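You operate a simulated robot arm through the tools that you are given. There is no shell and no other tool. Be economical: measure what you need, move in short steps, check, and stop when the job is done.

You are at the controls of a simulated robot arm. One attempt, no reset.

## Task
Toast the green rice cake golden on HIGH, serve it on the teal tray and switch off.
Fine: set the cover down on the table; dial at OFF, red switch off; not burnt.

Only the result counts: the job must be done as asked and must still hold three seconds after the hand-in. Knocking over, shifting, dropping, spilling or breaking anything else fails it. Lids that push on must go on centred and level and be pressed home; caps that screw on are set level and turned clockwise until they are tight.

## Robot
A 7-joint arm with a two-finger parallel gripper, fixed in place. Base frame: the origin is at the foot of the arm, x ahead of it, y to its left, z up; the work surface is at about z = 720. Units: mm, rad, N and s.
With the tool pointing down near the work surface it reaches from about 280 to 680 mm from the base axis. Its first joint turns from -1.152 to 1.152 rad. Payload 1.57 kg.
The tool frame sits at the grasp point between the pads (the TCP): z along the fingers, y along the line on which they close. The tips reach 30 mm beyond it. Largest opening 110 mm; finger width 24, thickness 12; the body of the gripper, 48 by 112 mm, starts 78 mm behind the TCP.
Orientation is that of the tool frame in the base frame, as a unit quaternion [w, x, y, z]. With the fingers straight down and closing along the base's y, the tool's x points along the base's -x, its y along +y and its z along -z.

## Interface
- The arm moves only by the tool nudge_tool. Its argument "rows" is text: rows parted by semicolons, each of 7 numbers parted by spaces: the finger opening in m, from 0 to 0.11, then the shift along the tool's x, y, z in m, then the turn, a rotation vector about the tool's x, y, z in rad. In form: claw tx ty tz ax ay az; .... A call has 1 to 8 rows; each row shifts and turns the commanded pose from where the row before left it, along the tool's axes as they then stand. A row lasts 0.2 s, in which the tool goes at most 50 mm and 0.15 rad; a call with a longer step from one row to the next is refused whole, and so is a gripper value outside its range. Where a pose cannot be reached the arm comes as near as it can. A force on the tool above 40 N (or 10 N above the force at the start of the call, whichever is more), or a blocked arm, ends the call early, and 0.2 s more pass. Each finger travels about 108 mm/s and halts on what it meets, pressing with about 24 N; the grip force reading is that of the motor and also rises with nothing between the fingers. The clock runs only during rows and for 0.2 s after the last one: add rows that do not move to give the fingers time. The reply holds the time, the measured pose of the TCP, the force on the tool along the base axes, the opening and the grip force, in the units named above and with some noise, with the torque about the TCP (base axes, N m) and any sound that the robot's microphone picked up, and new pictures: "views" is both (left out), scene, wrist or none.
- Cameras (640 x 400 px; columns grow to the right, rows downward): "scene" is fixed at [128.3, -373.5, 1408.7]; the picture's right is [0.95, -0.31, 0.00], its down [-0.20, -0.60, -0.77] and it looks along [0.24, 0.73, -0.64] (base axes); focal length 376 px, centre (320, 200). "wrist" rides on the gripper at [70, 16, -141] in the tool frame; the picture's right is [-0.23, 0.97, 0.00], its down [-0.86, -0.20, -0.48] and it looks along [-0.47, -0.11, 0.88] (tool axes); focal length 222 px, centre (320, 200). There is no depth. A picture from a camera that has moved, and an enlarged one, comes with that camera's place and axes in the base frame and with its lens. The place of the scene camera against the robot may be out by one fixed shift of up to 25 mm in any direction.
- enlarge(camera, box): a new picture of the part [left, top, right, bottom] of that camera's present view, enlarged. No time passes.
- close_job(): hands the job in; it is judged then, once.

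Go step by step. Nothing tells you positions but the pictures and the camera data: compare them with the known pose of the tool, close in by small moves and look again before you grip or let go. The budget is 120 turns and 200 pictures, counting those below and the enlarged ones. Unless the task says otherwise, let go and move clear before handing in, and close with one line.

The tools are called after "Request:" as name(argument=value, ...) on one line, values as JSON. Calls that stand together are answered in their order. nudge_tool: Moves the arm, as the interface text tells. Its arguments: {"type":"object","properties":{"rows":{"type":"string"},"views":{"type":"string","enum":["both","scene","wrist","none"]}},"required":["rows"]} The other tools are called the same way: enlarge (camera, box) takes an enlarged picture of a part of a camera's view; close_job () hands the job in.

At the start:

```text
clock: 0.0
eef_pos: [339.0, 45.3, 1113.6]
tool_rot: [0.0, 0.0, 1.0, 0.001]
force: [-0.6, -0.2, 0.3]
wrist_torque: [0.0, 0.0, 0.0]
opening: 110.1
grasp_force: 0.0
```

scene: 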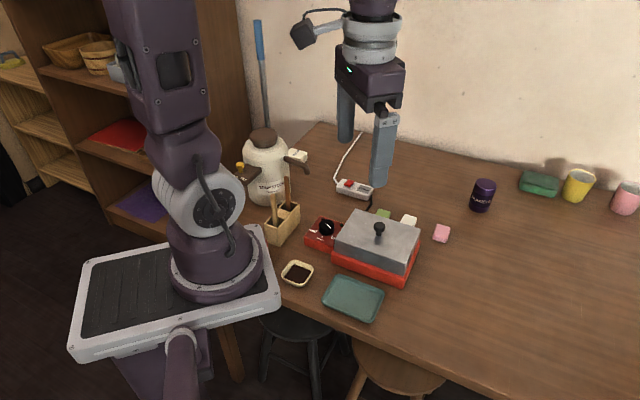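
wrist: 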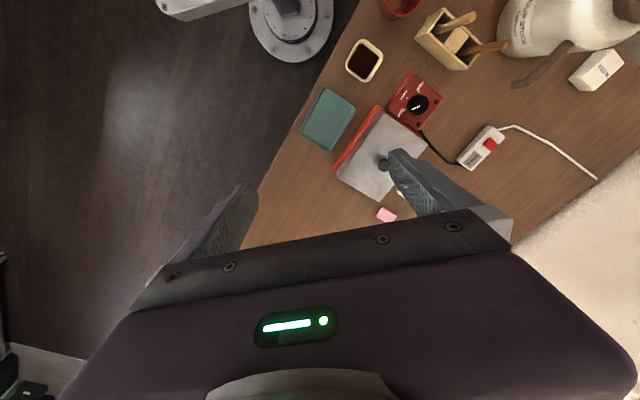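

The grill with its grey cover, a red dial box, a power strip with red switch, the tray and rice cakes are in view. I take closer looks first.

Request:
enlarge(camera="scene", box=[260, 160, 470, 330])

Request:
enlarge(camera="wrist", box=[290, 20, 610, 230])

```text
2.35 times, centred on (365, 245) of scene
camera zoom: at [128.3, -373.5, 1408.7], right [0.95, -0.31, 0.0], down [-0.2, -0.6, -0.77], along [0.24, 0.73, -0.64], focal length 885 px, centre (214, 94)
```

zoom: 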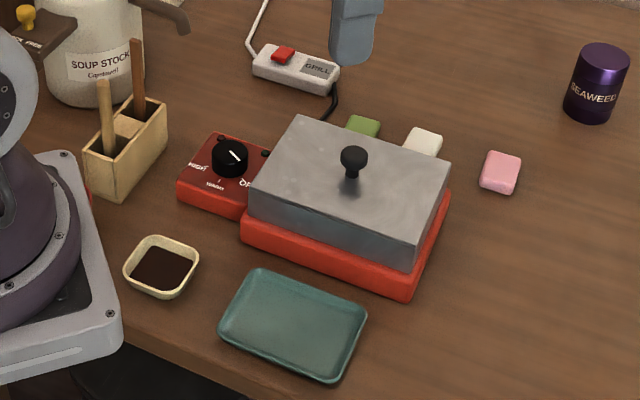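

```text
1.90 times, centred on (450, 125) of wrist
camera zoom: at [269.6, 61.8, 1256.3], right [0.23, 0.97, 0.0], down [0.86, -0.2, 0.48], along [0.47, -0.11, -0.88], focal length 423 px, centre (72, 343)
```

zoom: 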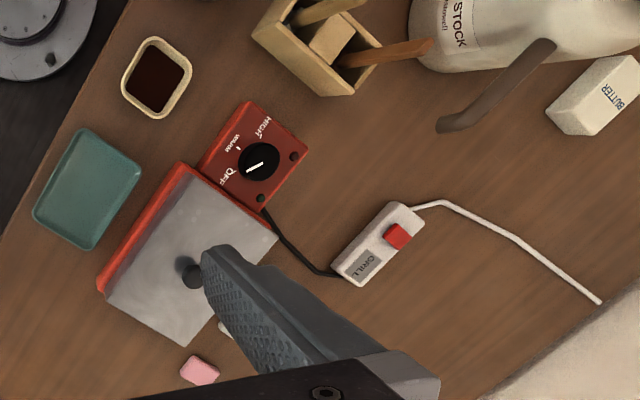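

I look more closely at the dial and the switch before moving.

Request:
enlarge(camera="scene", box=[310, 210, 350, 255])

Request:
nudge_tool(rows="0.11 0 0.04 0.03 0 0 0; 0.11 0 0.04 0.03 0 0 0; 0.11 0 0.04 0.03 0 0 0; 0.11 0 0.04 0.03 0 0 0; 0.11 0 0.03 0.03 0 0 0", views="wrist")

```text
8.89 times, centred on (330, 232) of scene
camera zoom: at [128.3, -373.5, 1408.7], right [0.95, -0.31, 0.0], down [-0.2, -0.6, -0.77], along [0.24, 0.73, -0.64], focal length 3343 px, centre (231, -89)
```

zoom: 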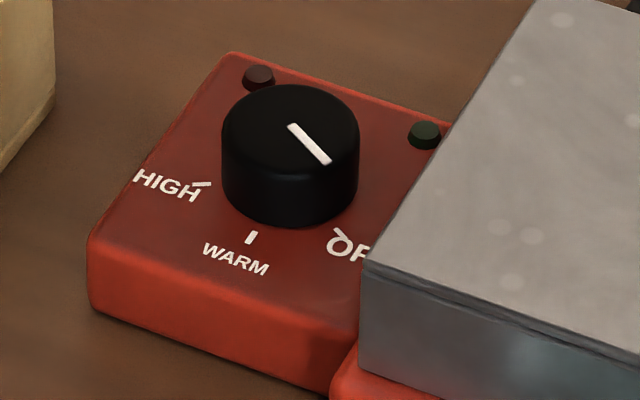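

```text
clock: 1.2
eef_pos: [340.0, 236.2, 965.0]
tool_rot: [-0.001, -0.001, 1.0, 0.0]
force: [-0.3, -0.1, -0.1]
wrist_torque: [-0.01, 0.0, 0.0]
opening: 110.1
grasp_force: 0.0
camera wrist: at [270.8, 253.2, 1107.2], right [0.23, 0.97, 0.0], down [0.85, -0.2, 0.48], along [0.47, -0.11, -0.88], focal length 222 px, centre (320, 200)
```

wrist: 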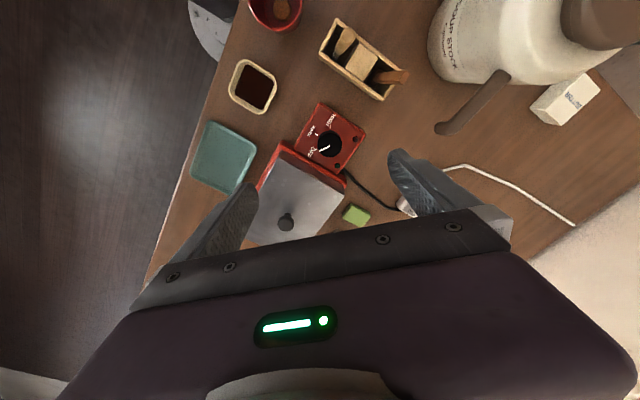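

Request:
enlarge(camera="wrist", box=[240, 80, 440, 250])

```text
2.35 times, centred on (340, 165) of wrist
camera zoom: at [270.8, 253.2, 1107.2], right [0.23, 0.97, 0.0], down [0.85, -0.2, 0.48], along [0.47, -0.11, -0.88], focal length 523 px, centre (273, 282)
```

zoom: 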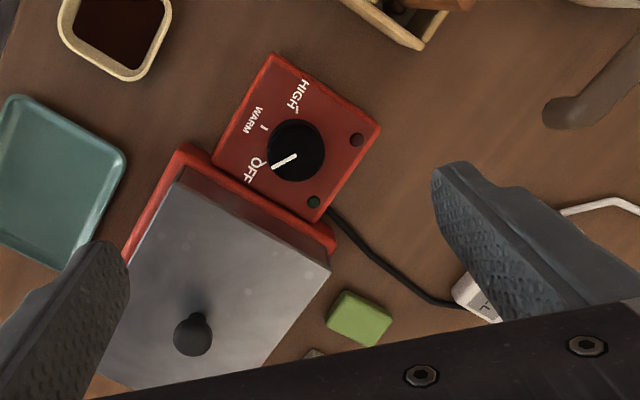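

Dial is at OFF at about (363,248), cover knob about (457,152,z806), green cake about (513,269). I move above the knob.

Request:
nudge_tool(rows="0.06 -0.029 -0.021 0.016 0 0 0; 0.06 -0.029 -0.021 0.016 0 0 0; 0.06 -0.029 -0.021 0.016 0 0 0; 0.06 -0.029 -0.021 0.017 0 0 0; 0.06 0 0 0 0 0 0")

```text
clock: 2.4
eef_pos: [455.3, 148.6, 900.7]
tool_rot: [0.0, 0.0, 1.0, 0.001]
force: [0.2, 0.7, 0.4]
wrist_torque: [0.03, 0.01, -0.01]
opening: 60.3
grasp_force: 0.0
camera wrist: at [386.3, 165.9, 1042.9], right [0.23, 0.97, 0.0], down [0.86, -0.2, 0.48], along [0.47, -0.11, -0.88], focal length 222 px, centre (320, 200)
```

scene: 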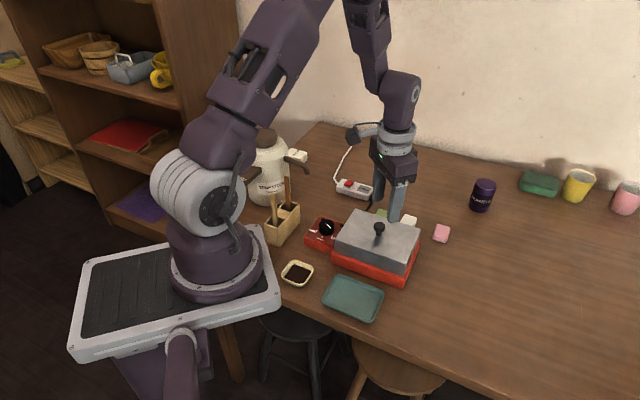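
wrist: 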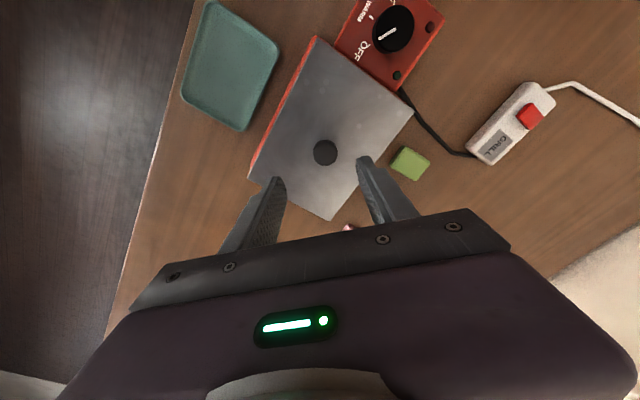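

Knob at about (456,154). I descend around it in steps.

Request:
nudge_tool(rows="0.06 -0.001 0.005 0.03 0 0 0; 0.06 0 0 0.03 0 0 0; 0.06 0 0 0.01 0 0 0; 0.06 0 0 0 0 0 0")

Request:
enlarge(camera="scene", box=[330, 170, 440, 270])

Request:
enlarge(camera="wrist", box=[230, 80, 430, 220])

```text
clock: 3.4
eef_pos: [457.8, 155.9, 829.5]
tool_rot: [0.001, 0.0, 1.0, 0.001]
force: [-0.8, 0.4, -0.4]
wrist_torque: [0.03, 0.0, 0.03]
opening: 60.1
grasp_force: 0.0
camera wrist: at [387.9, 173.3, 971.0], right [0.23, 0.97, 0.0], down [0.86, -0.2, 0.48], along [0.47, -0.11, -0.88], focal length 222 px, centre (320, 200)
```

scene: 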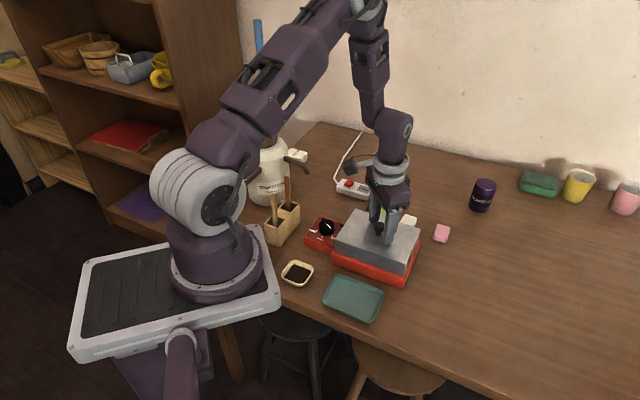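
wrist: 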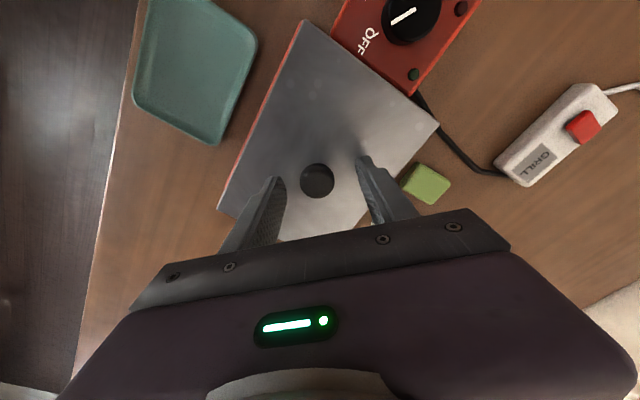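

```text
4.00 times, centred on (385, 220) of scene
camera zoom: at [128.3, -373.5, 1408.7], right [0.95, -0.31, 0.0], down [-0.2, -0.6, -0.77], along [0.24, 0.73, -0.64], focal length 1504 px, centre (60, 120)
```

zoom: 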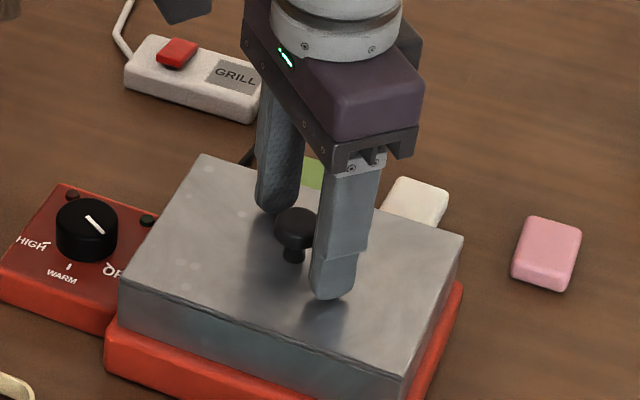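

```text
2.86 times, centred on (330, 150) of wrist
camera zoom: at [387.9, 173.3, 971.0], right [0.23, 0.97, 0.0], down [0.86, -0.2, 0.48], along [0.47, -0.11, -0.88], focal length 635 px, centre (291, 343)
```

zoom: 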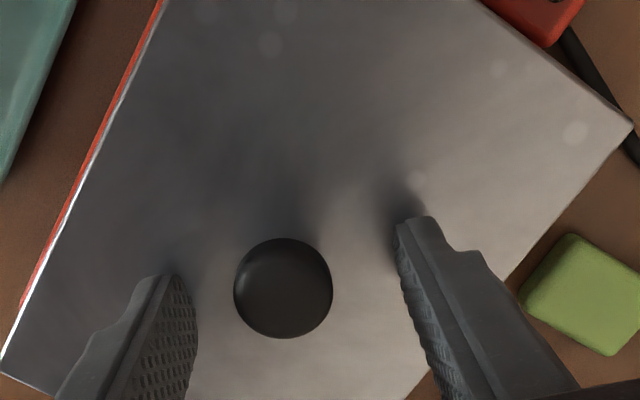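

Knob is centred between the fingers; lower 8 mm more and close.

Request:
nudge_tool(rows="0.06 0 0 0.008 0 0 0; 0.03 0 0 0 0 0 0; 0.01 0 0 0 0 0 0; 0.01 0 0 0 0 0 0; 0.01 0 0 0 0 0 0", views="scene")

Request:
enlarge(camera="scene", box=[330, 170, 440, 270])

```text
clock: 3.8
eef_pos: [458.3, 156.4, 826.5]
tool_rot: [0.002, 0.0, 1.0, 0.001]
force: [1.2, -6.7, 13.8]
wrist_torque: [-0.52, 0.16, 0.11]
opening: 34.0
grasp_force: 2.7
stopped in row 2: the force on the tool passed its limit at 70 N (the readings are from after the stop); the commanded pose is now the measured one
```

scene: 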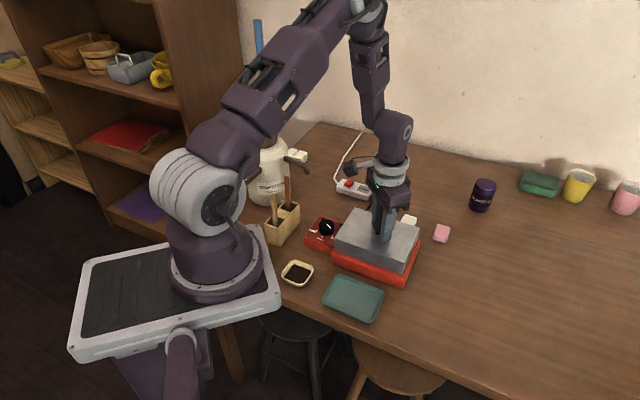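

```text
4.00 times, centred on (385, 220) of scene
camera zoom: at [128.1, -373.7, 1408.7], right [0.95, -0.31, 0.0], down [-0.2, -0.6, -0.77], along [0.24, 0.73, -0.64], focal length 1504 px, centre (60, 120)
```

zoom: 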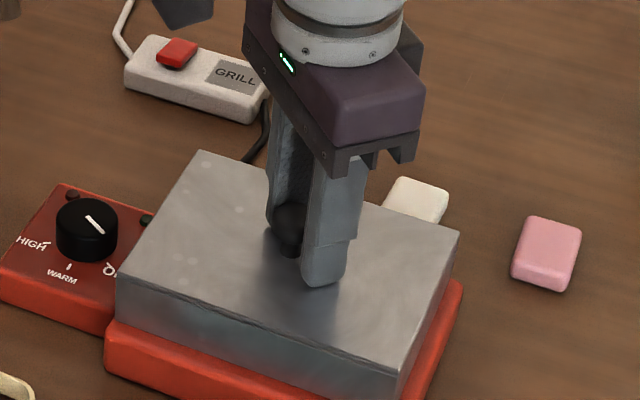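

The tips touched the cover top; I lift a few mm and then close on the knob.

Request:
nudge_tool(rows="0.05 0 0 -0.004 0 0 0; 0.04 0 0 0 0 0 0; 0.02 0 0 0 0 0 0; 0.01 0 0 0 0 0 0; 0.01 0 0 0 0 0 0", views="none")

```text
clock: 5.0
eef_pos: [457.7, 157.4, 829.4]
tool_rot: [0.001, 0.0, 1.0, 0.001]
force: [-0.8, 1.6, 0.0]
wrist_torque: [0.01, 0.06, 0.01]
opening: 25.0
grasp_force: 24.4
```

Gripped at 25 mm. Lift slowly.

Request:
nudge_tool(rows="0.01 0 0 -0.01 0 0 0; 0.01 0 0 -0.02 0 0 0; 0.01 0 0 -0.025 0 0 0; 0.01 0 0 -0.025 0 0 0; 0.01 0 0 -0.01 0 0 0")

```text
clock: 6.2
eef_pos: [456.5, 155.3, 919.9]
tool_rot: [0.0, 0.0, 1.0, 0.001]
force: [0.1, -0.2, 0.4]
wrist_torque: [0.0, 0.0, -0.01]
opening: 10.1
grasp_force: 0.0
camera wrist: at [388.0, 172.3, 1061.3], right [0.23, 0.97, 0.0], down [0.85, -0.2, 0.48], along [0.47, -0.11, -0.88], focal length 222 px, centre (320, 200)
```

scene: 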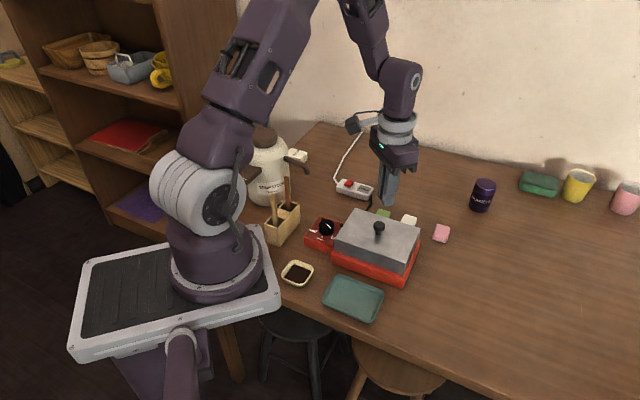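
wrist: 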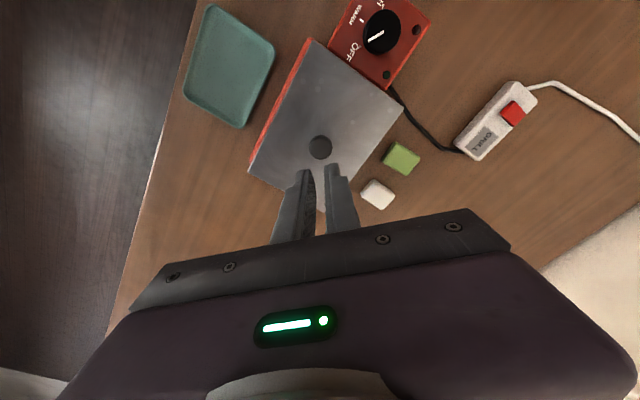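

The fingers slipped off the knob. I re-centre (about x 454, y 156.5; head at z≈815) and will grip with the tips right at the cover top and lift slower.

Request:
nudge_tool(rows="0.05 0.002 0.001 0.0 0 0 0; 0.05 0 0 0.03 0 0 0; 0.05 0 0 0.03 0 0 0; 0.05 0 0 0.023 0 0 0; 0.05 0 0 0 0 0 0; 0.05 0 0 0.005 0 0 0; 0.05 0 0 0 0 0 0", views="wrist")

Request:
enlarge(camera="wrist", box=[230, 80, 430, 220])

Request:
enlarge(camera="scene", box=[350, 190, 420, 250])

```text
clock: 7.8
eef_pos: [457.4, 158.0, 830.7]
tool_rot: [0.002, 0.0, 1.0, 0.001]
force: [-0.1, -0.7, 0.2]
wrist_torque: [0.02, 0.0, -0.01]
opening: 50.0
grasp_force: 0.0
camera wrist: at [387.6, 174.7, 973.3], right [0.23, 0.97, 0.0], down [0.85, -0.2, 0.48], along [0.47, -0.11, -0.88], focal length 222 px, centre (320, 200)
```

wrist: 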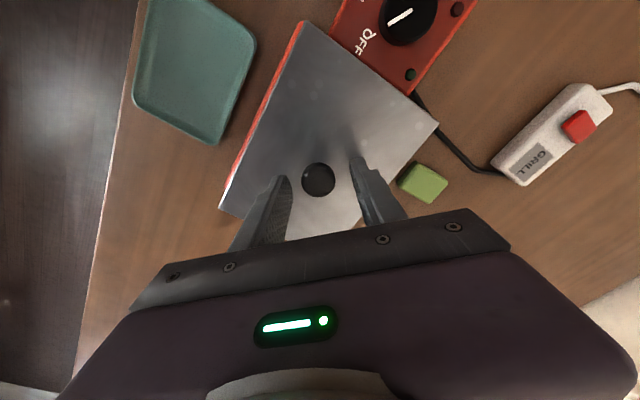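

```text
2.86 times, centred on (330, 150) of wrist
camera zoom: at [387.6, 174.7, 973.3], right [0.23, 0.97, 0.0], down [0.85, -0.2, 0.48], along [0.47, -0.11, -0.88], focal length 635 px, centre (291, 343)
```

zoom: 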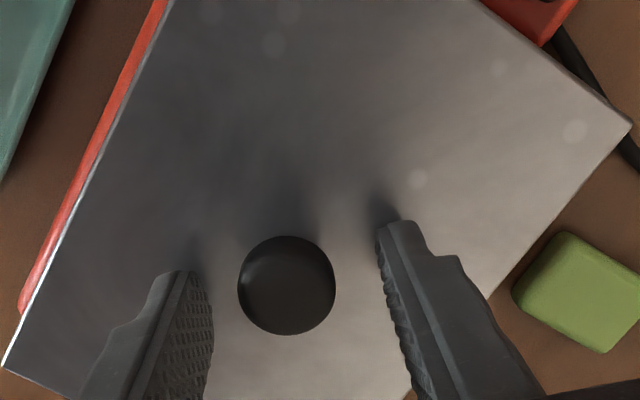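

```text
6.67 times, centred on (385, 220) of scene
camera zoom: at [128.3, -373.5, 1408.7], right [0.95, -0.31, 0.0], down [-0.2, -0.6, -0.77], along [0.24, 0.73, -0.64], focal length 2507 px, centre (-113, 67)
```

zoom: 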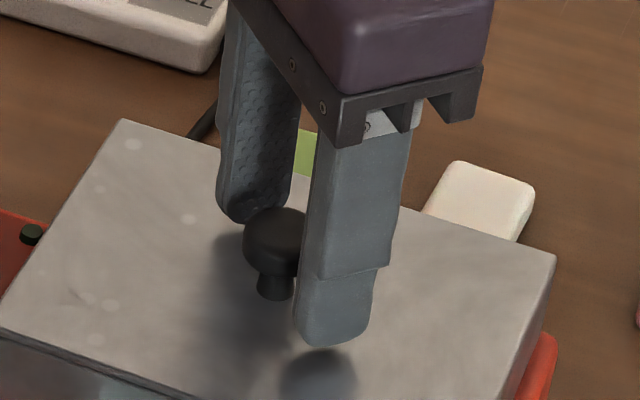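

Knob sits about 4 mm toward -x from the finger plane; I correct, lower 2 mm, and close.

Request:
nudge_tool(rows="0.05 0.005 0 0.002 0 0 0; 0.05 0 0 0 0 0 0; 0.03 0 0 0 0 0 0; 0.01 0 0 0 0 0 0; 0.01 0 0 0 0 0 0; 0.005 0 0 0 0 0 0", views="wrist")

Request:
enlarge(camera="scene", box=[350, 190, 420, 250])

```text
clock: 9.2
eef_pos: [450.7, 159.4, 830.0]
tool_rot: [0.001, -0.001, 1.0, 0.001]
force: [-0.2, 0.0, -0.4]
wrist_torque: [-0.03, 0.06, 0.04]
opening: 24.7
grasp_force: 24.0
camera wrist: at [381.7, 174.7, 971.0], right [0.23, 0.97, 0.0], down [0.85, -0.2, 0.48], along [0.47, -0.11, -0.88], focal length 222 px, centre (320, 200)
```

wrist: 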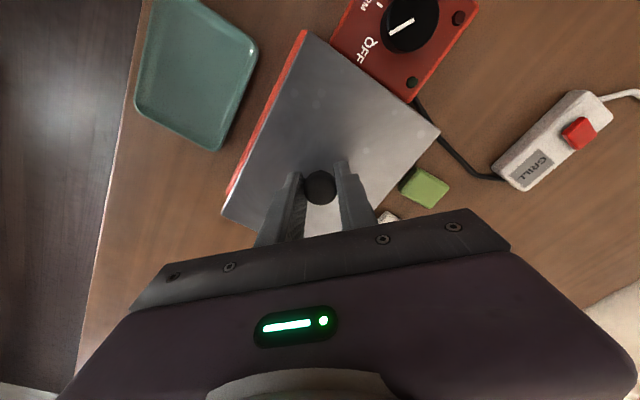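

```text
6.67 times, centred on (385, 220) of scene
camera zoom: at [128.3, -373.5, 1408.7], right [0.95, -0.31, 0.0], down [-0.2, -0.6, -0.77], along [0.24, 0.73, -0.64], focal length 2507 px, centre (-113, 67)
```

zoom: 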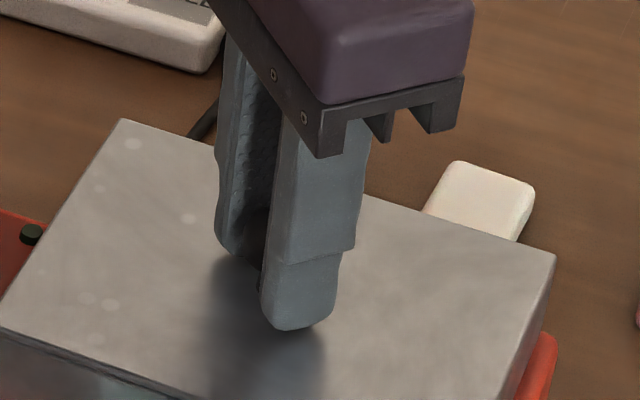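

Now the knob is centred between the pads. Slow lift.

Request:
nudge_tool(rows="0.005 0 0 -0.003 0 0 0; 0.005 0 0 -0.004 0 0 0; 0.005 0 0 -0.006 0 0 0; 0.005 0 0 -0.008 0 0 0; 0.005 0 0 -0.008 0 0 0; 0.005 0 0 -0.008 0 0 0")

```text
clock: 10.6
eef_pos: [450.6, 158.0, 865.3]
tool_rot: [0.001, 0.0, 1.0, 0.001]
force: [0.0, 0.2, -1.9]
wrist_torque: [-0.03, -0.03, -0.01]
opening: 24.7
grasp_force: 24.3
camera wrist: at [381.2, 174.3, 1008.4], right [0.23, 0.97, 0.0], down [0.85, -0.2, 0.48], along [0.47, -0.11, -0.88], focal length 222 px, centre (320, 200)
```

scene: 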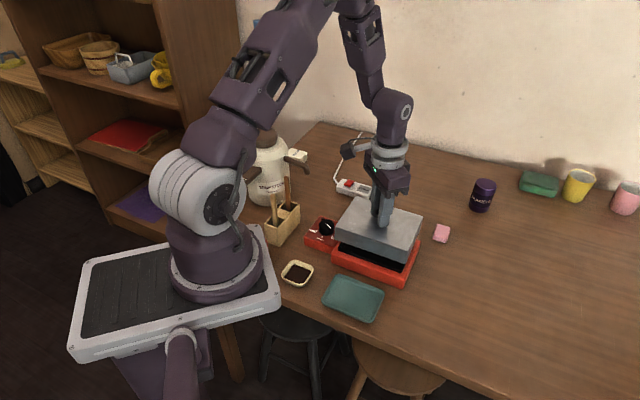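
wrist: 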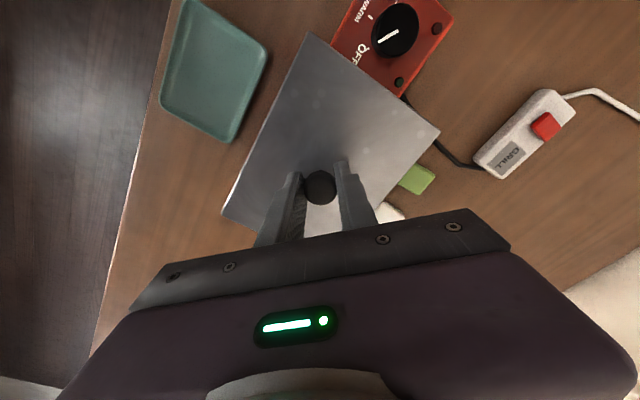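

Cover is up. I carry it over to the free table area at about (595,-20).

Request:
nudge_tool(rows="0.005 0 0 -0.012 0 0 0; 0.005 0 0 -0.013 0 0 0; 0.005 -0.007 -0.009 0 0 0 0; 0.005 -0.0145 -0.0178 0 0 0 0; 0.005 -0.0175 -0.0218 0 0 0 0; 0.005 -0.0175 -0.0218 0 0 0 0; 0.005 -0.0175 -0.0218 0 0 0 0; 0.005 -0.0175 -0.0218 0 0 0 0", views="none")

Request:
nudge_tool(rows="0.005 -0.0175 -0.0218 0 0 0 0; 0.005 -0.0175 -0.0218 0 0 0 0; 0.005 -0.0125 -0.015 0 0 0 0; 0.005 -0.006 -0.006 0 0 0 0; 0.005 0 0 0 0 0 0")

```text
clock: 12.4
eef_pos: [542.8, 44.2, 890.8]
tool_rot: [0.0, -0.001, 1.0, 0.001]
force: [-0.1, -0.5, -1.1]
wrist_torque: [0.01, 0.0, -0.04]
opening: 25.0
grasp_force: 24.2
```

```text
clock: 13.6
eef_pos: [596.1, -20.3, 891.5]
tool_rot: [0.001, 0.0, 1.0, 0.001]
force: [0.1, 0.9, -1.7]
wrist_torque: [-0.02, -0.02, 0.0]
opening: 24.8
grasp_force: 24.8
camera wrist: at [526.7, -3.4, 1032.3], right [0.23, 0.97, 0.0], down [0.85, -0.2, 0.48], along [0.47, -0.11, -0.88], focal length 222 px, centre (320, 200)
```

scene: 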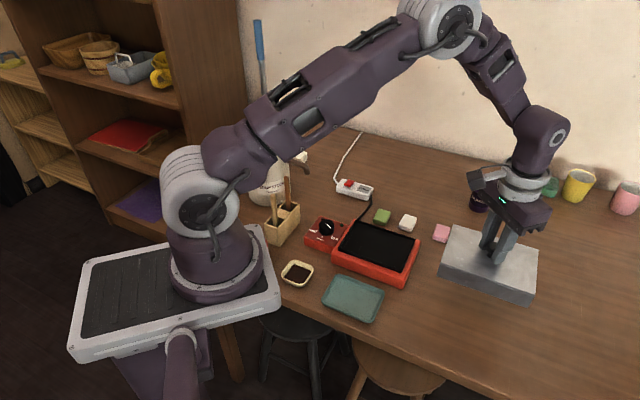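
wrist: 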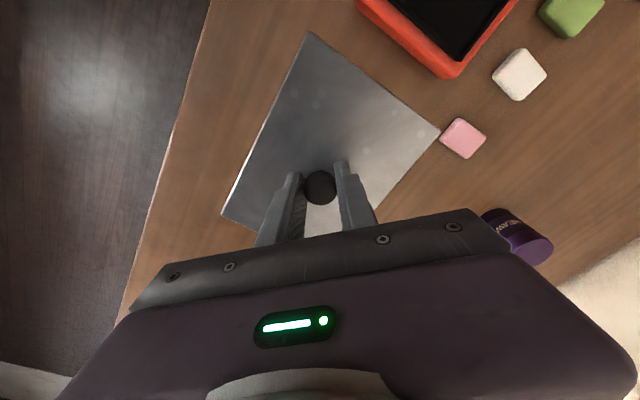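

Cover is over free table. Lower it, gently at the end.

Request:
nudge_tool(rows="0.005 0 0 0.02 0 0 0; 0.005 0 0 0.02 0 0 0; 0.005 0 0 0.02 0 0 0; 0.005 0 0 0.012 0 0 0; 0.005 0 0 0.004 0 0 0; 0.005 0 0 0 0 0 0", views="none")

Request:
enlarge(camera="scene", box=[420, 200, 560, 320])

```text
clock: 15.0
eef_pos: [595.5, -20.6, 816.0]
tool_rot: [0.001, 0.0, 1.0, 0.001]
force: [-0.7, 0.2, -2.2]
wrist_torque: [0.0, -0.01, -0.03]
opening: 24.8
grasp_force: 23.8
```

```text
3.33 times, centred on (490, 260) of scene
camera zoom: at [128.4, -373.5, 1408.7], right [0.95, -0.31, 0.0], down [-0.2, -0.6, -0.77], along [0.24, 0.73, -0.64], focal length 1254 px, centre (-247, 0)
```

zoom: 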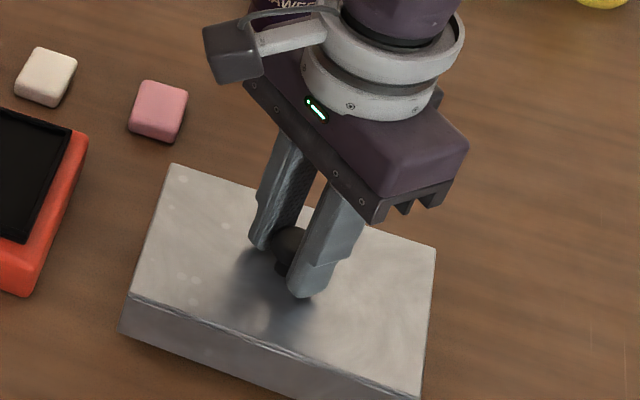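

Request:
nudge_tool(rows="0.005 0 0 0.003 0 0 0; 0.005 0 0 0.003 0 0 0; 0.005 0 0 0.002 0 0 0; 0.005 0 0 0.002 0 0 0; 0.005 0 0 0 0 0 0", views="none")

```text
clock: 16.2
eef_pos: [595.1, -20.1, 806.5]
tool_rot: [0.002, -0.001, 1.0, 0.0]
force: [-0.5, -0.1, -2.1]
wrist_torque: [-0.01, 0.0, 0.0]
opening: 24.9
grasp_force: 24.1
```

The cover is still hanging; continue down in small steps.

Request:
nudge_tool(rows="0.005 0 0 0.002 0 0 0; 0.005 0 0 0.002 0 0 0; 0.005 0 0 0.002 0 0 0; 0.005 0 0 0 0 0 0", views="none")

Request:
enlarge(camera="scene", box=[420, 200, 560, 320])

```text
clock: 17.2
eef_pos: [595.1, -21.1, 799.0]
tool_rot: [0.0, 0.0, 1.0, 0.0]
force: [-0.8, -0.6, -1.2]
wrist_torque: [0.0, -0.01, 0.03]
opening: 25.0
grasp_force: 24.1
```

```text
3.33 times, centred on (490, 260) of scene
camera zoom: at [128.4, -373.5, 1408.7], right [0.95, -0.31, 0.0], down [-0.2, -0.6, -0.77], along [0.24, 0.73, -0.64], focal length 1254 px, centre (-247, 0)
```

zoom: 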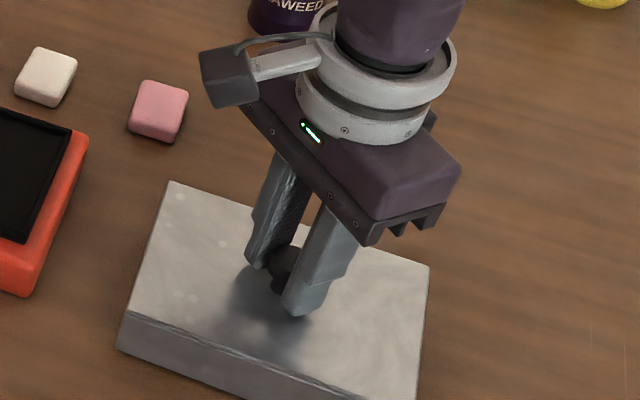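

Request:
nudge_tool(rows="0.005 0 0 0.002 0 0 0; 0.005 0 0 0.002 0 0 0; 0.005 0 0 0 0 0 0", views="none")

Request:
nudge_tool(rows="0.005 0 0 0.002 0 0 0; 0.005 0 0 0.001 0 0 0; 0.005 0 0 0 0 0 0", views="none")

```text
clock: 18.0
eef_pos: [596.1, -21.7, 795.9]
tool_rot: [0.002, -0.001, 1.0, 0.001]
force: [-0.2, -0.4, -2.6]
wrist_torque: [-0.01, -0.01, 0.01]
opening: 24.9
grasp_force: 23.7
```

```text
clock: 18.8
eef_pos: [595.9, -21.3, 792.4]
tool_rot: [0.001, 0.0, 1.0, 0.001]
force: [-2.3, 0.0, 10.3]
wrist_torque: [0.01, 0.46, 0.0]
opening: 24.9
grasp_force: 24.1
```

The cover is on the table (force +10 N). Release, then rise.

Request:
nudge_tool(rows="0.02 0 0 -0.001 0 0 0; 0.04 0 0 0 0 0 0; 0.05 0 0 0 0 0 0; 0.05 0 0 -0.02 0 0 0; 0.05 0 0 -0.04 0 0 0; 0.05 0.02 0.02 -0.04 0 0 0; 0.05 0.025 0.03 -0.025 0 0 0; 0.05 0.025 0.035 0 0 0 0", views="none")

Request:
nudge_tool(rows="0.05 0.015 0.04 0 0 0 0; 0.05 0.01 0.045 0 0 0 0; 0.05 0.005 0.045 0 0 0 0; 0.05 0 0.045 0 0 0 0; 0.05 0 0.04 0 0 0 0; 0.05 0 0 0 0 0 0")

```text
clock: 20.6
eef_pos: [525.5, 63.9, 918.4]
tool_rot: [0.001, 0.0, 1.0, 0.001]
force: [0.6, 0.3, 0.7]
wrist_torque: [0.04, -0.02, 0.03]
opening: 49.9
grasp_force: 0.1
```

```text
clock: 22.0
eef_pos: [497.1, 278.6, 916.2]
tool_rot: [0.001, 0.0, 1.0, 0.0]
force: [-0.1, -0.4, 0.2]
wrist_torque: [0.02, -0.03, 0.0]
opening: 50.0
grasp_force: 0.1
camera wrist: at [427.8, 295.8, 1058.4], right [0.23, 0.97, 0.0], down [0.85, -0.2, 0.48], along [0.47, -0.11, -0.88], focal length 222 px, centre (320, 200)
```

scene: 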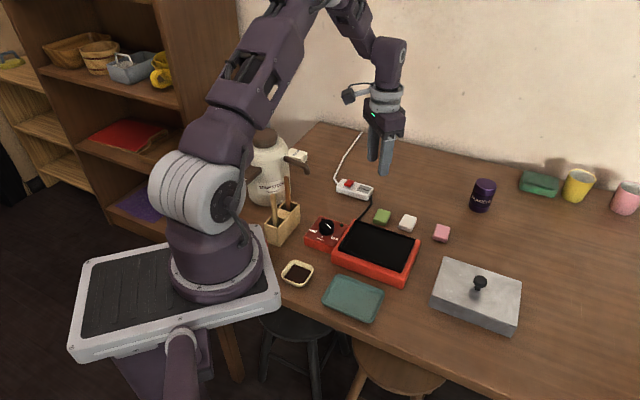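
wrist: 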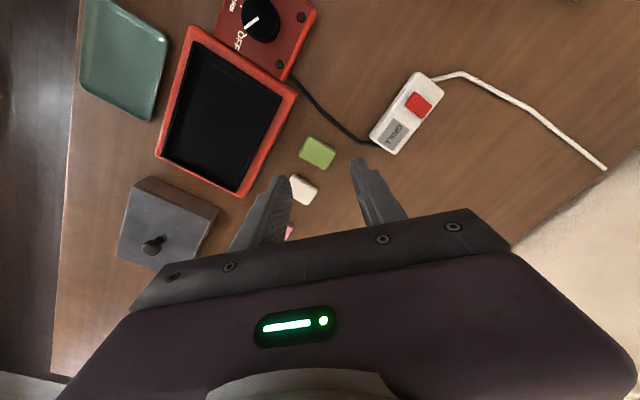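

Cover is set down. I now look closely at the switch.

Request:
enlarge(camera="wrist", box=[360, 60, 460, 165])

Request:
enlarge(camera="scene", box=[325, 170, 380, 205])

```text
3.81 times, centred on (410, 112) of wrist
camera zoom: at [427.8, 295.8, 1058.4], right [0.23, 0.97, 0.0], down [0.85, -0.2, 0.48], along [0.47, -0.11, -0.88], focal length 846 px, centre (-23, 533)
```

zoom: 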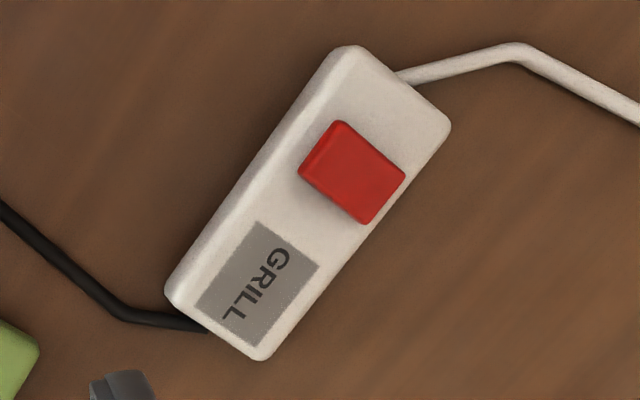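

```text
11.43 times, centred on (352, 188) of scene
camera zoom: at [128.3, -373.5, 1408.7], right [0.95, -0.31, 0.0], down [-0.2, -0.6, -0.77], along [0.24, 0.73, -0.64], focal length 4298 px, centre (-51, 343)
```

zoom: 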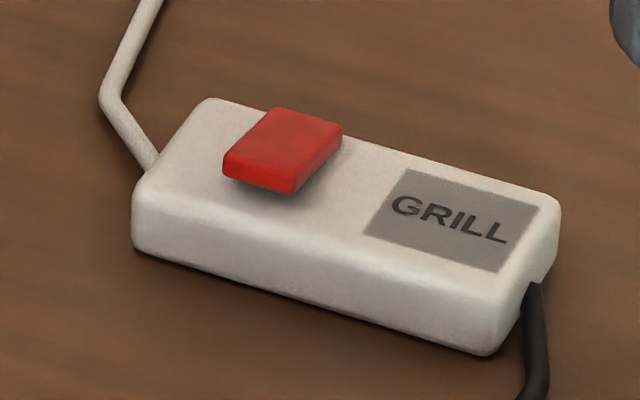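

The rocker's near edge (toward the robot) is raised, at about (477,401); its far edge is flush — so pressing the near edge turns it on. I move over it with fingers closed.

Request:
nudge_tool(rows="0 0.005 0.03 0.005 0 0 0; 0 0.006 0.03 0.01 0 0 0; 0 0.006 0.03 0.02 0 0 0; 0 0.006 0.029 0.03 0 0 0; 0 0 0 0.03 0 0 0; 0 0 0 0.015 0 0 0; 0 0 0 0 0 0 0")

Request:
enlarge(camera="wrist", box=[240, 60, 440, 220])

Request:
enlarge(camera="scene", box=[325, 155, 385, 205])

```text
clock: 23.6
eef_pos: [472.0, 399.4, 810.4]
tool_rot: [0.0, 0.0, 1.0, 0.001]
force: [-0.1, -0.6, 0.6]
wrist_torque: [-0.02, 0.05, 0.01]
opening: 0.0
grasp_force: 21.6
camera wrist: at [402.7, 415.6, 952.1], right [0.23, 0.97, 0.0], down [0.85, -0.2, 0.48], along [0.47, -0.11, -0.88], focal length 222 px, centre (320, 200)
```

scene: 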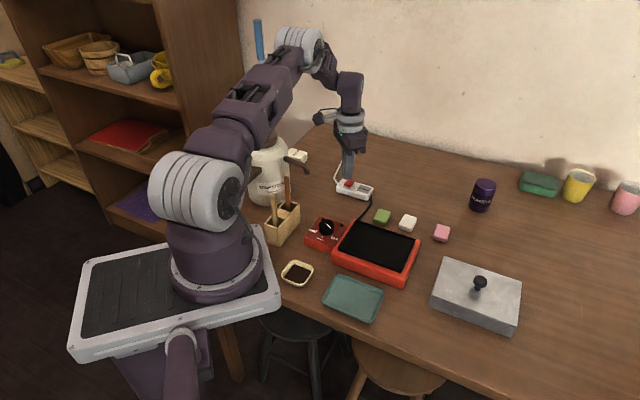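
wrist: 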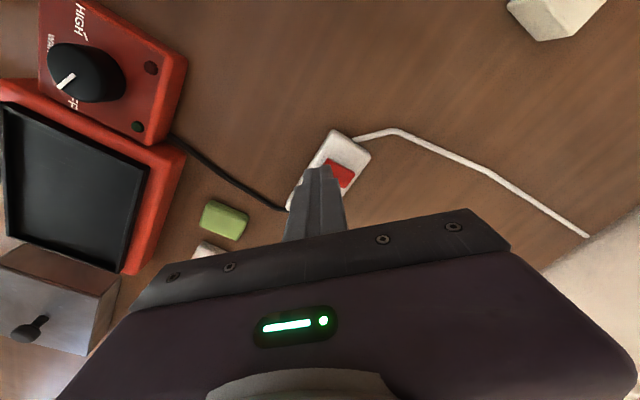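

```text
2.50 times, centred on (340, 140) of wrist
camera zoom: at [402.7, 415.6, 952.1], right [0.23, 0.97, 0.0], down [0.85, -0.2, 0.48], along [0.47, -0.11, -0.88], focal length 555 px, centre (270, 350)
```

zoom: 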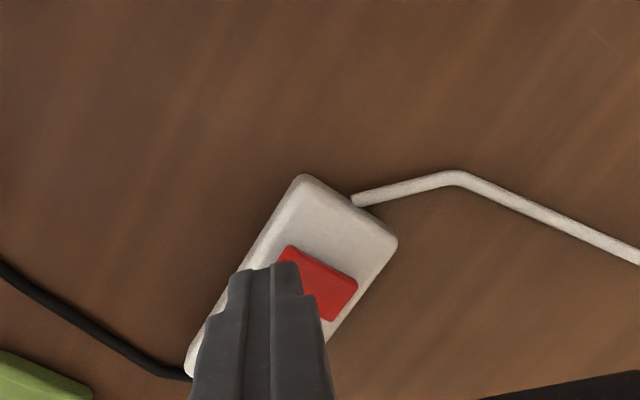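

```text
8.00 times, centred on (355, 180) of scene
camera zoom: at [128.3, -373.5, 1408.7], right [0.95, -0.31, 0.0], down [-0.2, -0.6, -0.77], along [0.24, 0.73, -0.64], focal length 3009 px, centre (40, 360)
```

zoom: 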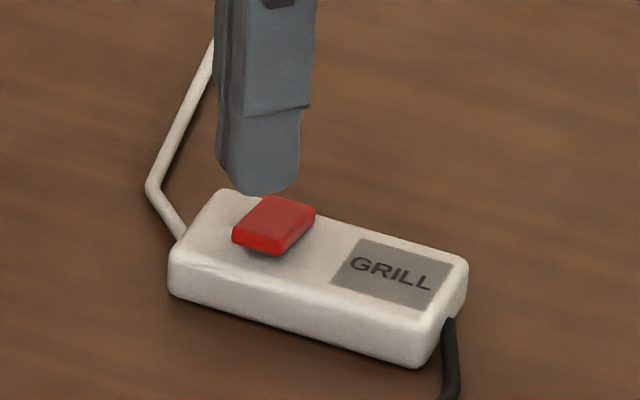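

Finger tips are lined up with the raised edge. Press down.

Request:
nudge_tool(rows="0 -0.001 0 0.01 0 0 0; 0 0 0 0.008 0 0 0; 0 0 0 0.003 0 0 0; 0 0 0 0.003 0 0 0; 0 0 0 0.003 0 0 0; 0 0 0 0.003 0 0 0; 0 0 0 0 0 0 0", views="scene")

Request:
enlarge(camera="scene", box=[325, 155, 385, 205])

```text
clock: 25.2
eef_pos: [473.6, 397.8, 780.7]
tool_rot: [0.0, 0.0, 1.0, 0.001]
force: [-14.7, -12.8, 33.6]
wrist_torque: [-0.02, 0.07, 0.01]
opening: 0.0
grasp_force: 21.4
```

scene: 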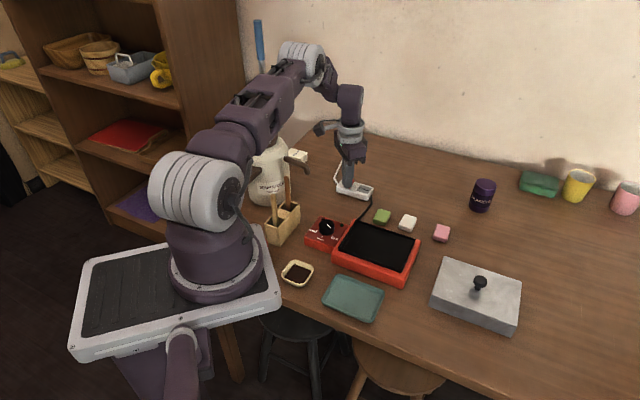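

```text
8.00 times, centred on (355, 180) of scene
camera zoom: at [127.5, -374.2, 1408.6], right [0.95, -0.31, 0.0], down [-0.2, -0.6, -0.77], along [0.24, 0.73, -0.64], focal length 3009 px, centre (40, 360)
```

zoom: 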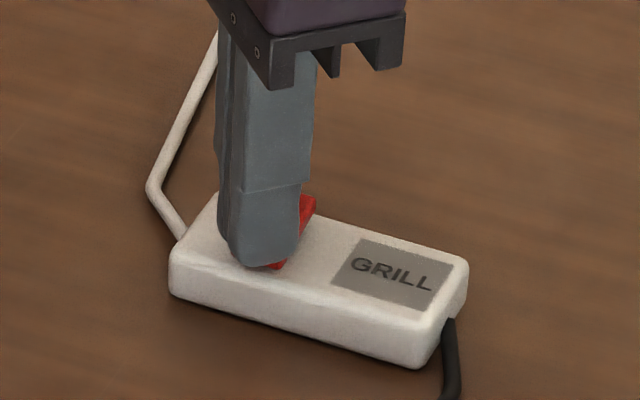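

The rocker seems to have rocked. I lift and check.

Request:
nudge_tool(rows="0 0 0 -0.015 0 0 0; 0 0 0 -0.025 0 0 0; 0 0 0 -0.03 0 0 0; 0 0 0 0 0 0 0", views="scene")

Request:
enlarge(camera="scene", box=[305, 165, 385, 255])

```text
clock: 26.2
eef_pos: [472.1, 398.2, 849.5]
tool_rot: [0.0, 0.0, 1.0, 0.0]
force: [0.1, -0.2, 0.9]
wrist_torque: [0.0, -0.02, -0.02]
opening: 0.0
grasp_force: 21.0
```

scene: 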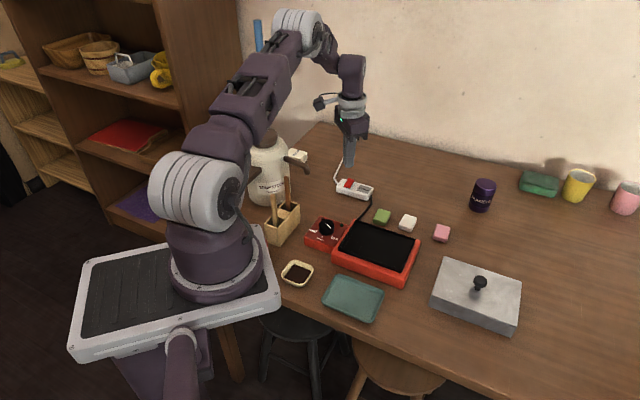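

```text
4.44 times, centred on (345, 210) of scene
camera zoom: at [128.3, -373.5, 1408.7], right [0.95, -0.31, 0.0], down [-0.2, -0.6, -0.77], along [0.24, 0.73, -0.64], focal length 1672 px, centre (209, 156)
```

zoom: 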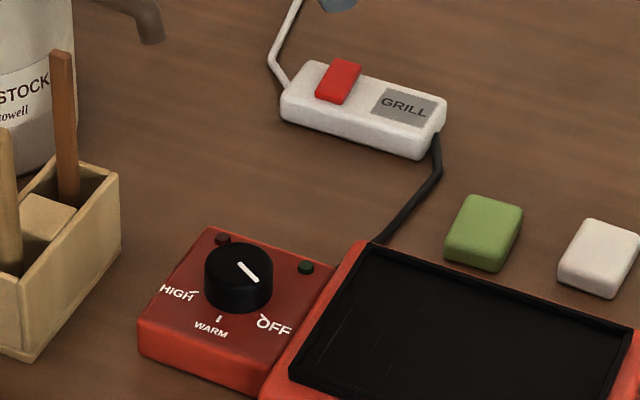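

The switch has flipped (near edge down, lit). Next the dial: move above (363,248) and turn the tool 0.3 rad counter-clockwise.

Request:
nudge_tool(rows="0.05 0.022 -0.03 0 0 0 0; 0.05 0.022 -0.03 0 0 0 0; 0.05 0.022 -0.03 0 0 0 0; 0.05 0.022 -0.03 0 0 0 0; 0.055 0.021 -0.03 0 0 0 0; 0.06 0 0 0.015 0 0 -0.15; 0.06 0 0 0.01 0 0 -0.15; 0.06 0 0 0 0 0 0")

Request:
enlarge(camera="wrist", box=[230, 80, 430, 220])

```text
clock: 28.0
eef_pos: [364.8, 247.9, 822.6]
tool_rot: [0.001, -0.15, 0.989, 0.001]
force: [-0.6, 0.3, 0.2]
wrist_torque: [0.0, -0.01, 0.0]
opening: 60.0
grasp_force: 0.1
camera wrist: at [292.7, 243.3, 964.7], right [-0.07, 1.0, 0.0], down [0.87, 0.06, 0.48], along [0.48, 0.04, -0.88], focal length 222 px, centre (320, 200)
```

scene: 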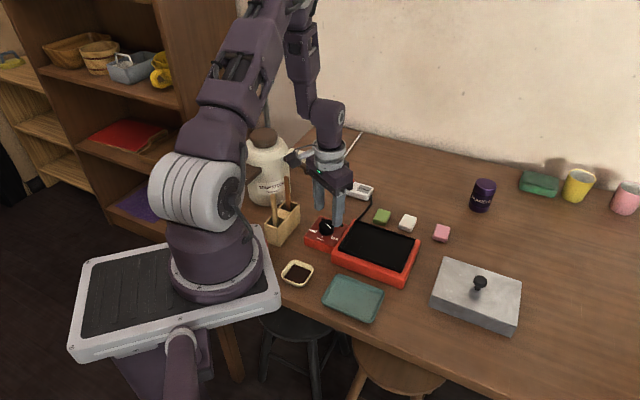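
wrist: 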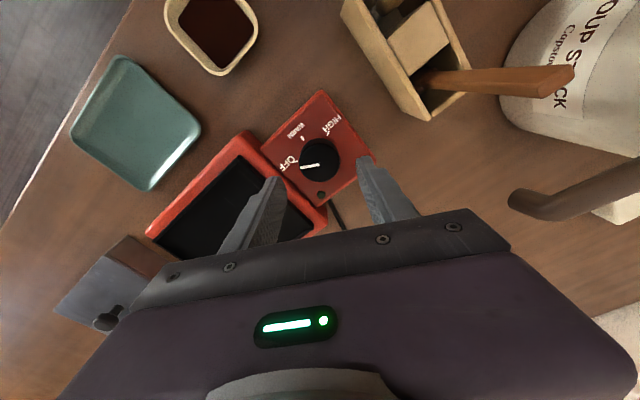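

```text
2.86 times, centred on (330, 150) of wrist
camera zoom: at [292.7, 243.3, 964.7], right [-0.07, 1.0, 0.0], down [0.87, 0.06, 0.48], along [0.48, 0.04, -0.88], focal length 635 px, centre (291, 343)
```

zoom: 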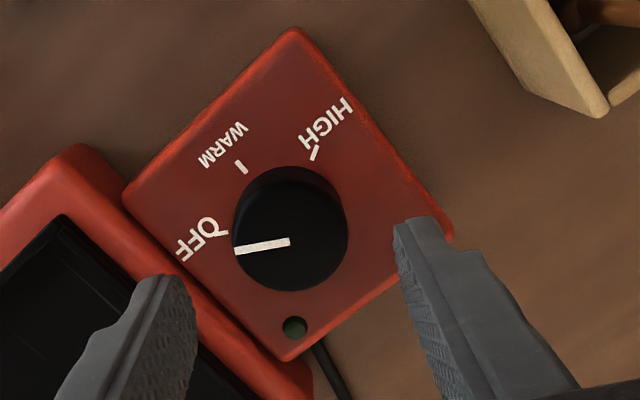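

Dial centre about (364,249.5). HIGH is about 120° clockwise from OFF. I trim the yaw, lower around the dial with a narrower opening.

Request:
nudge_tool(rows="0.052 0.001 0.0015 0.01 0 0 0.15; 0.052 0 0 0.015 0 0 0; 0.052 0 0 0.015 0 0 0; 0.052 0 0 0.008 0 0 0; 0.052 0 0 0 0 0 0", views="wrist")

Request:
enlarge(camera="wrist", box=[230, 80, 430, 220])

Request:
enlarge(camera="scene", box=[295, 200, 355, 255])

```text
clock: 29.0
eef_pos: [362.6, 250.6, 781.0]
tool_rot: [0.001, -0.076, 0.997, 0.002]
force: [-4.1, -1.3, 15.8]
wrist_torque: [-0.53, 0.25, -0.17]
opening: 52.4
grasp_force: 0.6
stopped in row 4: the force on the tool passed its limit at 75 N (the readings are from after the stop); the commanded pose is now the measured one
camera wrist: at [292.2, 255.6, 921.8], right [0.08, 1.0, 0.0], down [0.87, -0.07, 0.48], along [0.48, -0.04, -0.88], focal length 222 px, centre (320, 200)
```

wrist: 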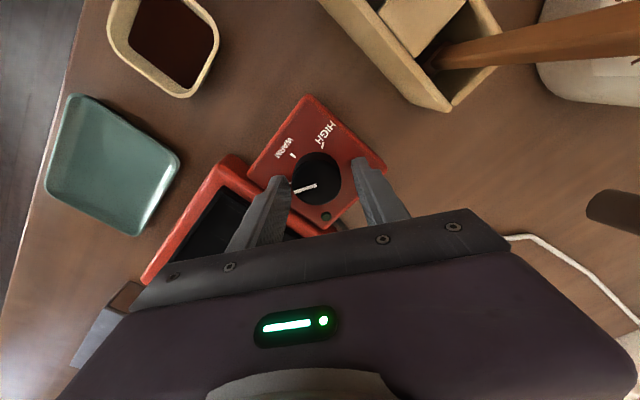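

```text
2.86 times, centred on (330, 150) of wrist
camera zoom: at [292.2, 255.6, 921.8], right [0.08, 1.0, 0.0], down [0.87, -0.07, 0.48], along [0.48, -0.04, -0.88], focal length 635 px, centre (291, 343)
```

zoom: 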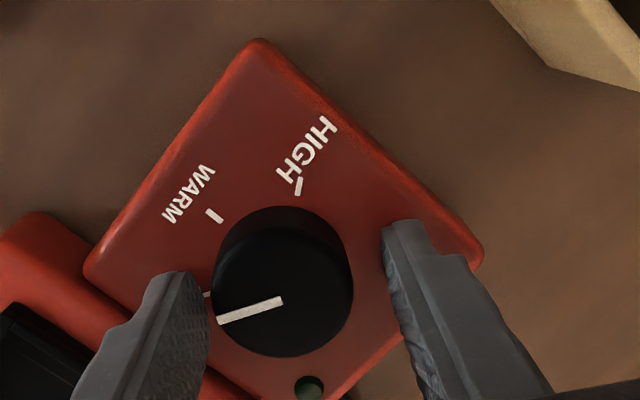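

```text
7.27 times, centred on (325, 228) of scene
camera zoom: at [128.1, -373.6, 1408.7], right [0.95, -0.31, 0.0], down [-0.2, -0.6, -0.77], along [0.24, 0.73, -0.64], focal length 2735 px, centre (284, 0)
```

zoom: 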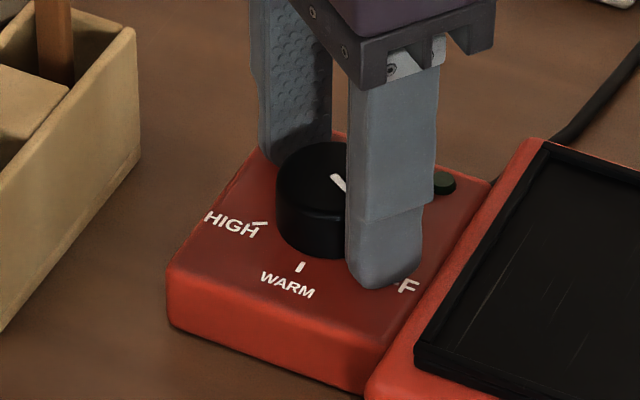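

The tips touched the box face (~z 751), so the dial top is ~770 and its centre about (358,249.5). Raise 3 mm, shift 5 mm, then close.

Request:
nudge_tool(rows="0.052 0 0 -0.003 0 0 0; 0.052 0.005 -0.0005 0 0 0 0; 0.052 0 0 0 0 0 0; 0.03 0 0 0 0 0 0; 0.02 0 0 0 0 0 0; 0.02 0 0 0 0 0 0", views="wrist")

Request:
enlarge(camera="wrist", box=[230, 80, 430, 220])

Request:
enlarge(camera="scene", box=[295, 200, 355, 255])

```text
clock: 30.4
eef_pos: [358.4, 246.6, 781.8]
tool_rot: [0.001, -0.074, 0.997, 0.0]
force: [2.0, -15.6, 1.1]
wrist_torque: [-0.54, -0.14, -0.06]
opening: 37.2
grasp_force: 44.0
camera wrist: at [287.9, 253.5, 924.3], right [0.08, 1.0, 0.0], down [0.87, -0.07, 0.48], along [0.48, -0.04, -0.88], focal length 222 px, centre (320, 200)
```

wrist: 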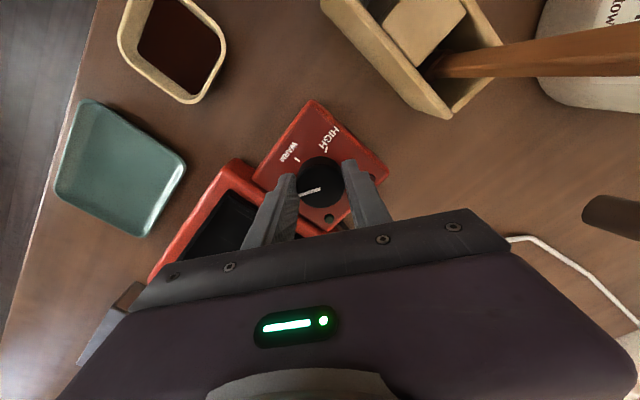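

```text
2.86 times, centred on (330, 150) of wrist
camera zoom: at [287.9, 253.5, 924.3], right [0.08, 1.0, 0.0], down [0.87, -0.07, 0.48], along [0.48, -0.04, -0.88], focal length 635 px, centre (291, 343)
```

zoom: 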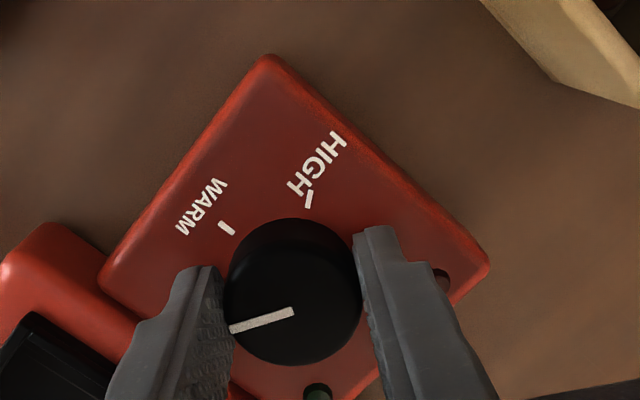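

```text
7.27 times, centred on (325, 228) of scene
camera zoom: at [128.3, -373.8, 1408.6], right [0.95, -0.31, 0.0], down [-0.2, -0.6, -0.77], along [0.24, 0.73, -0.64], focal length 2735 px, centre (284, 0)
```

zoom: 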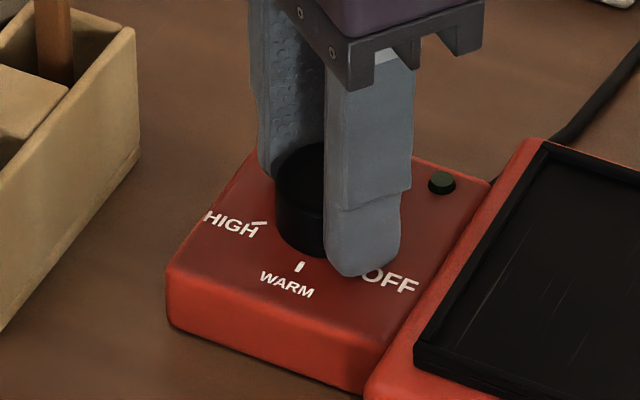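

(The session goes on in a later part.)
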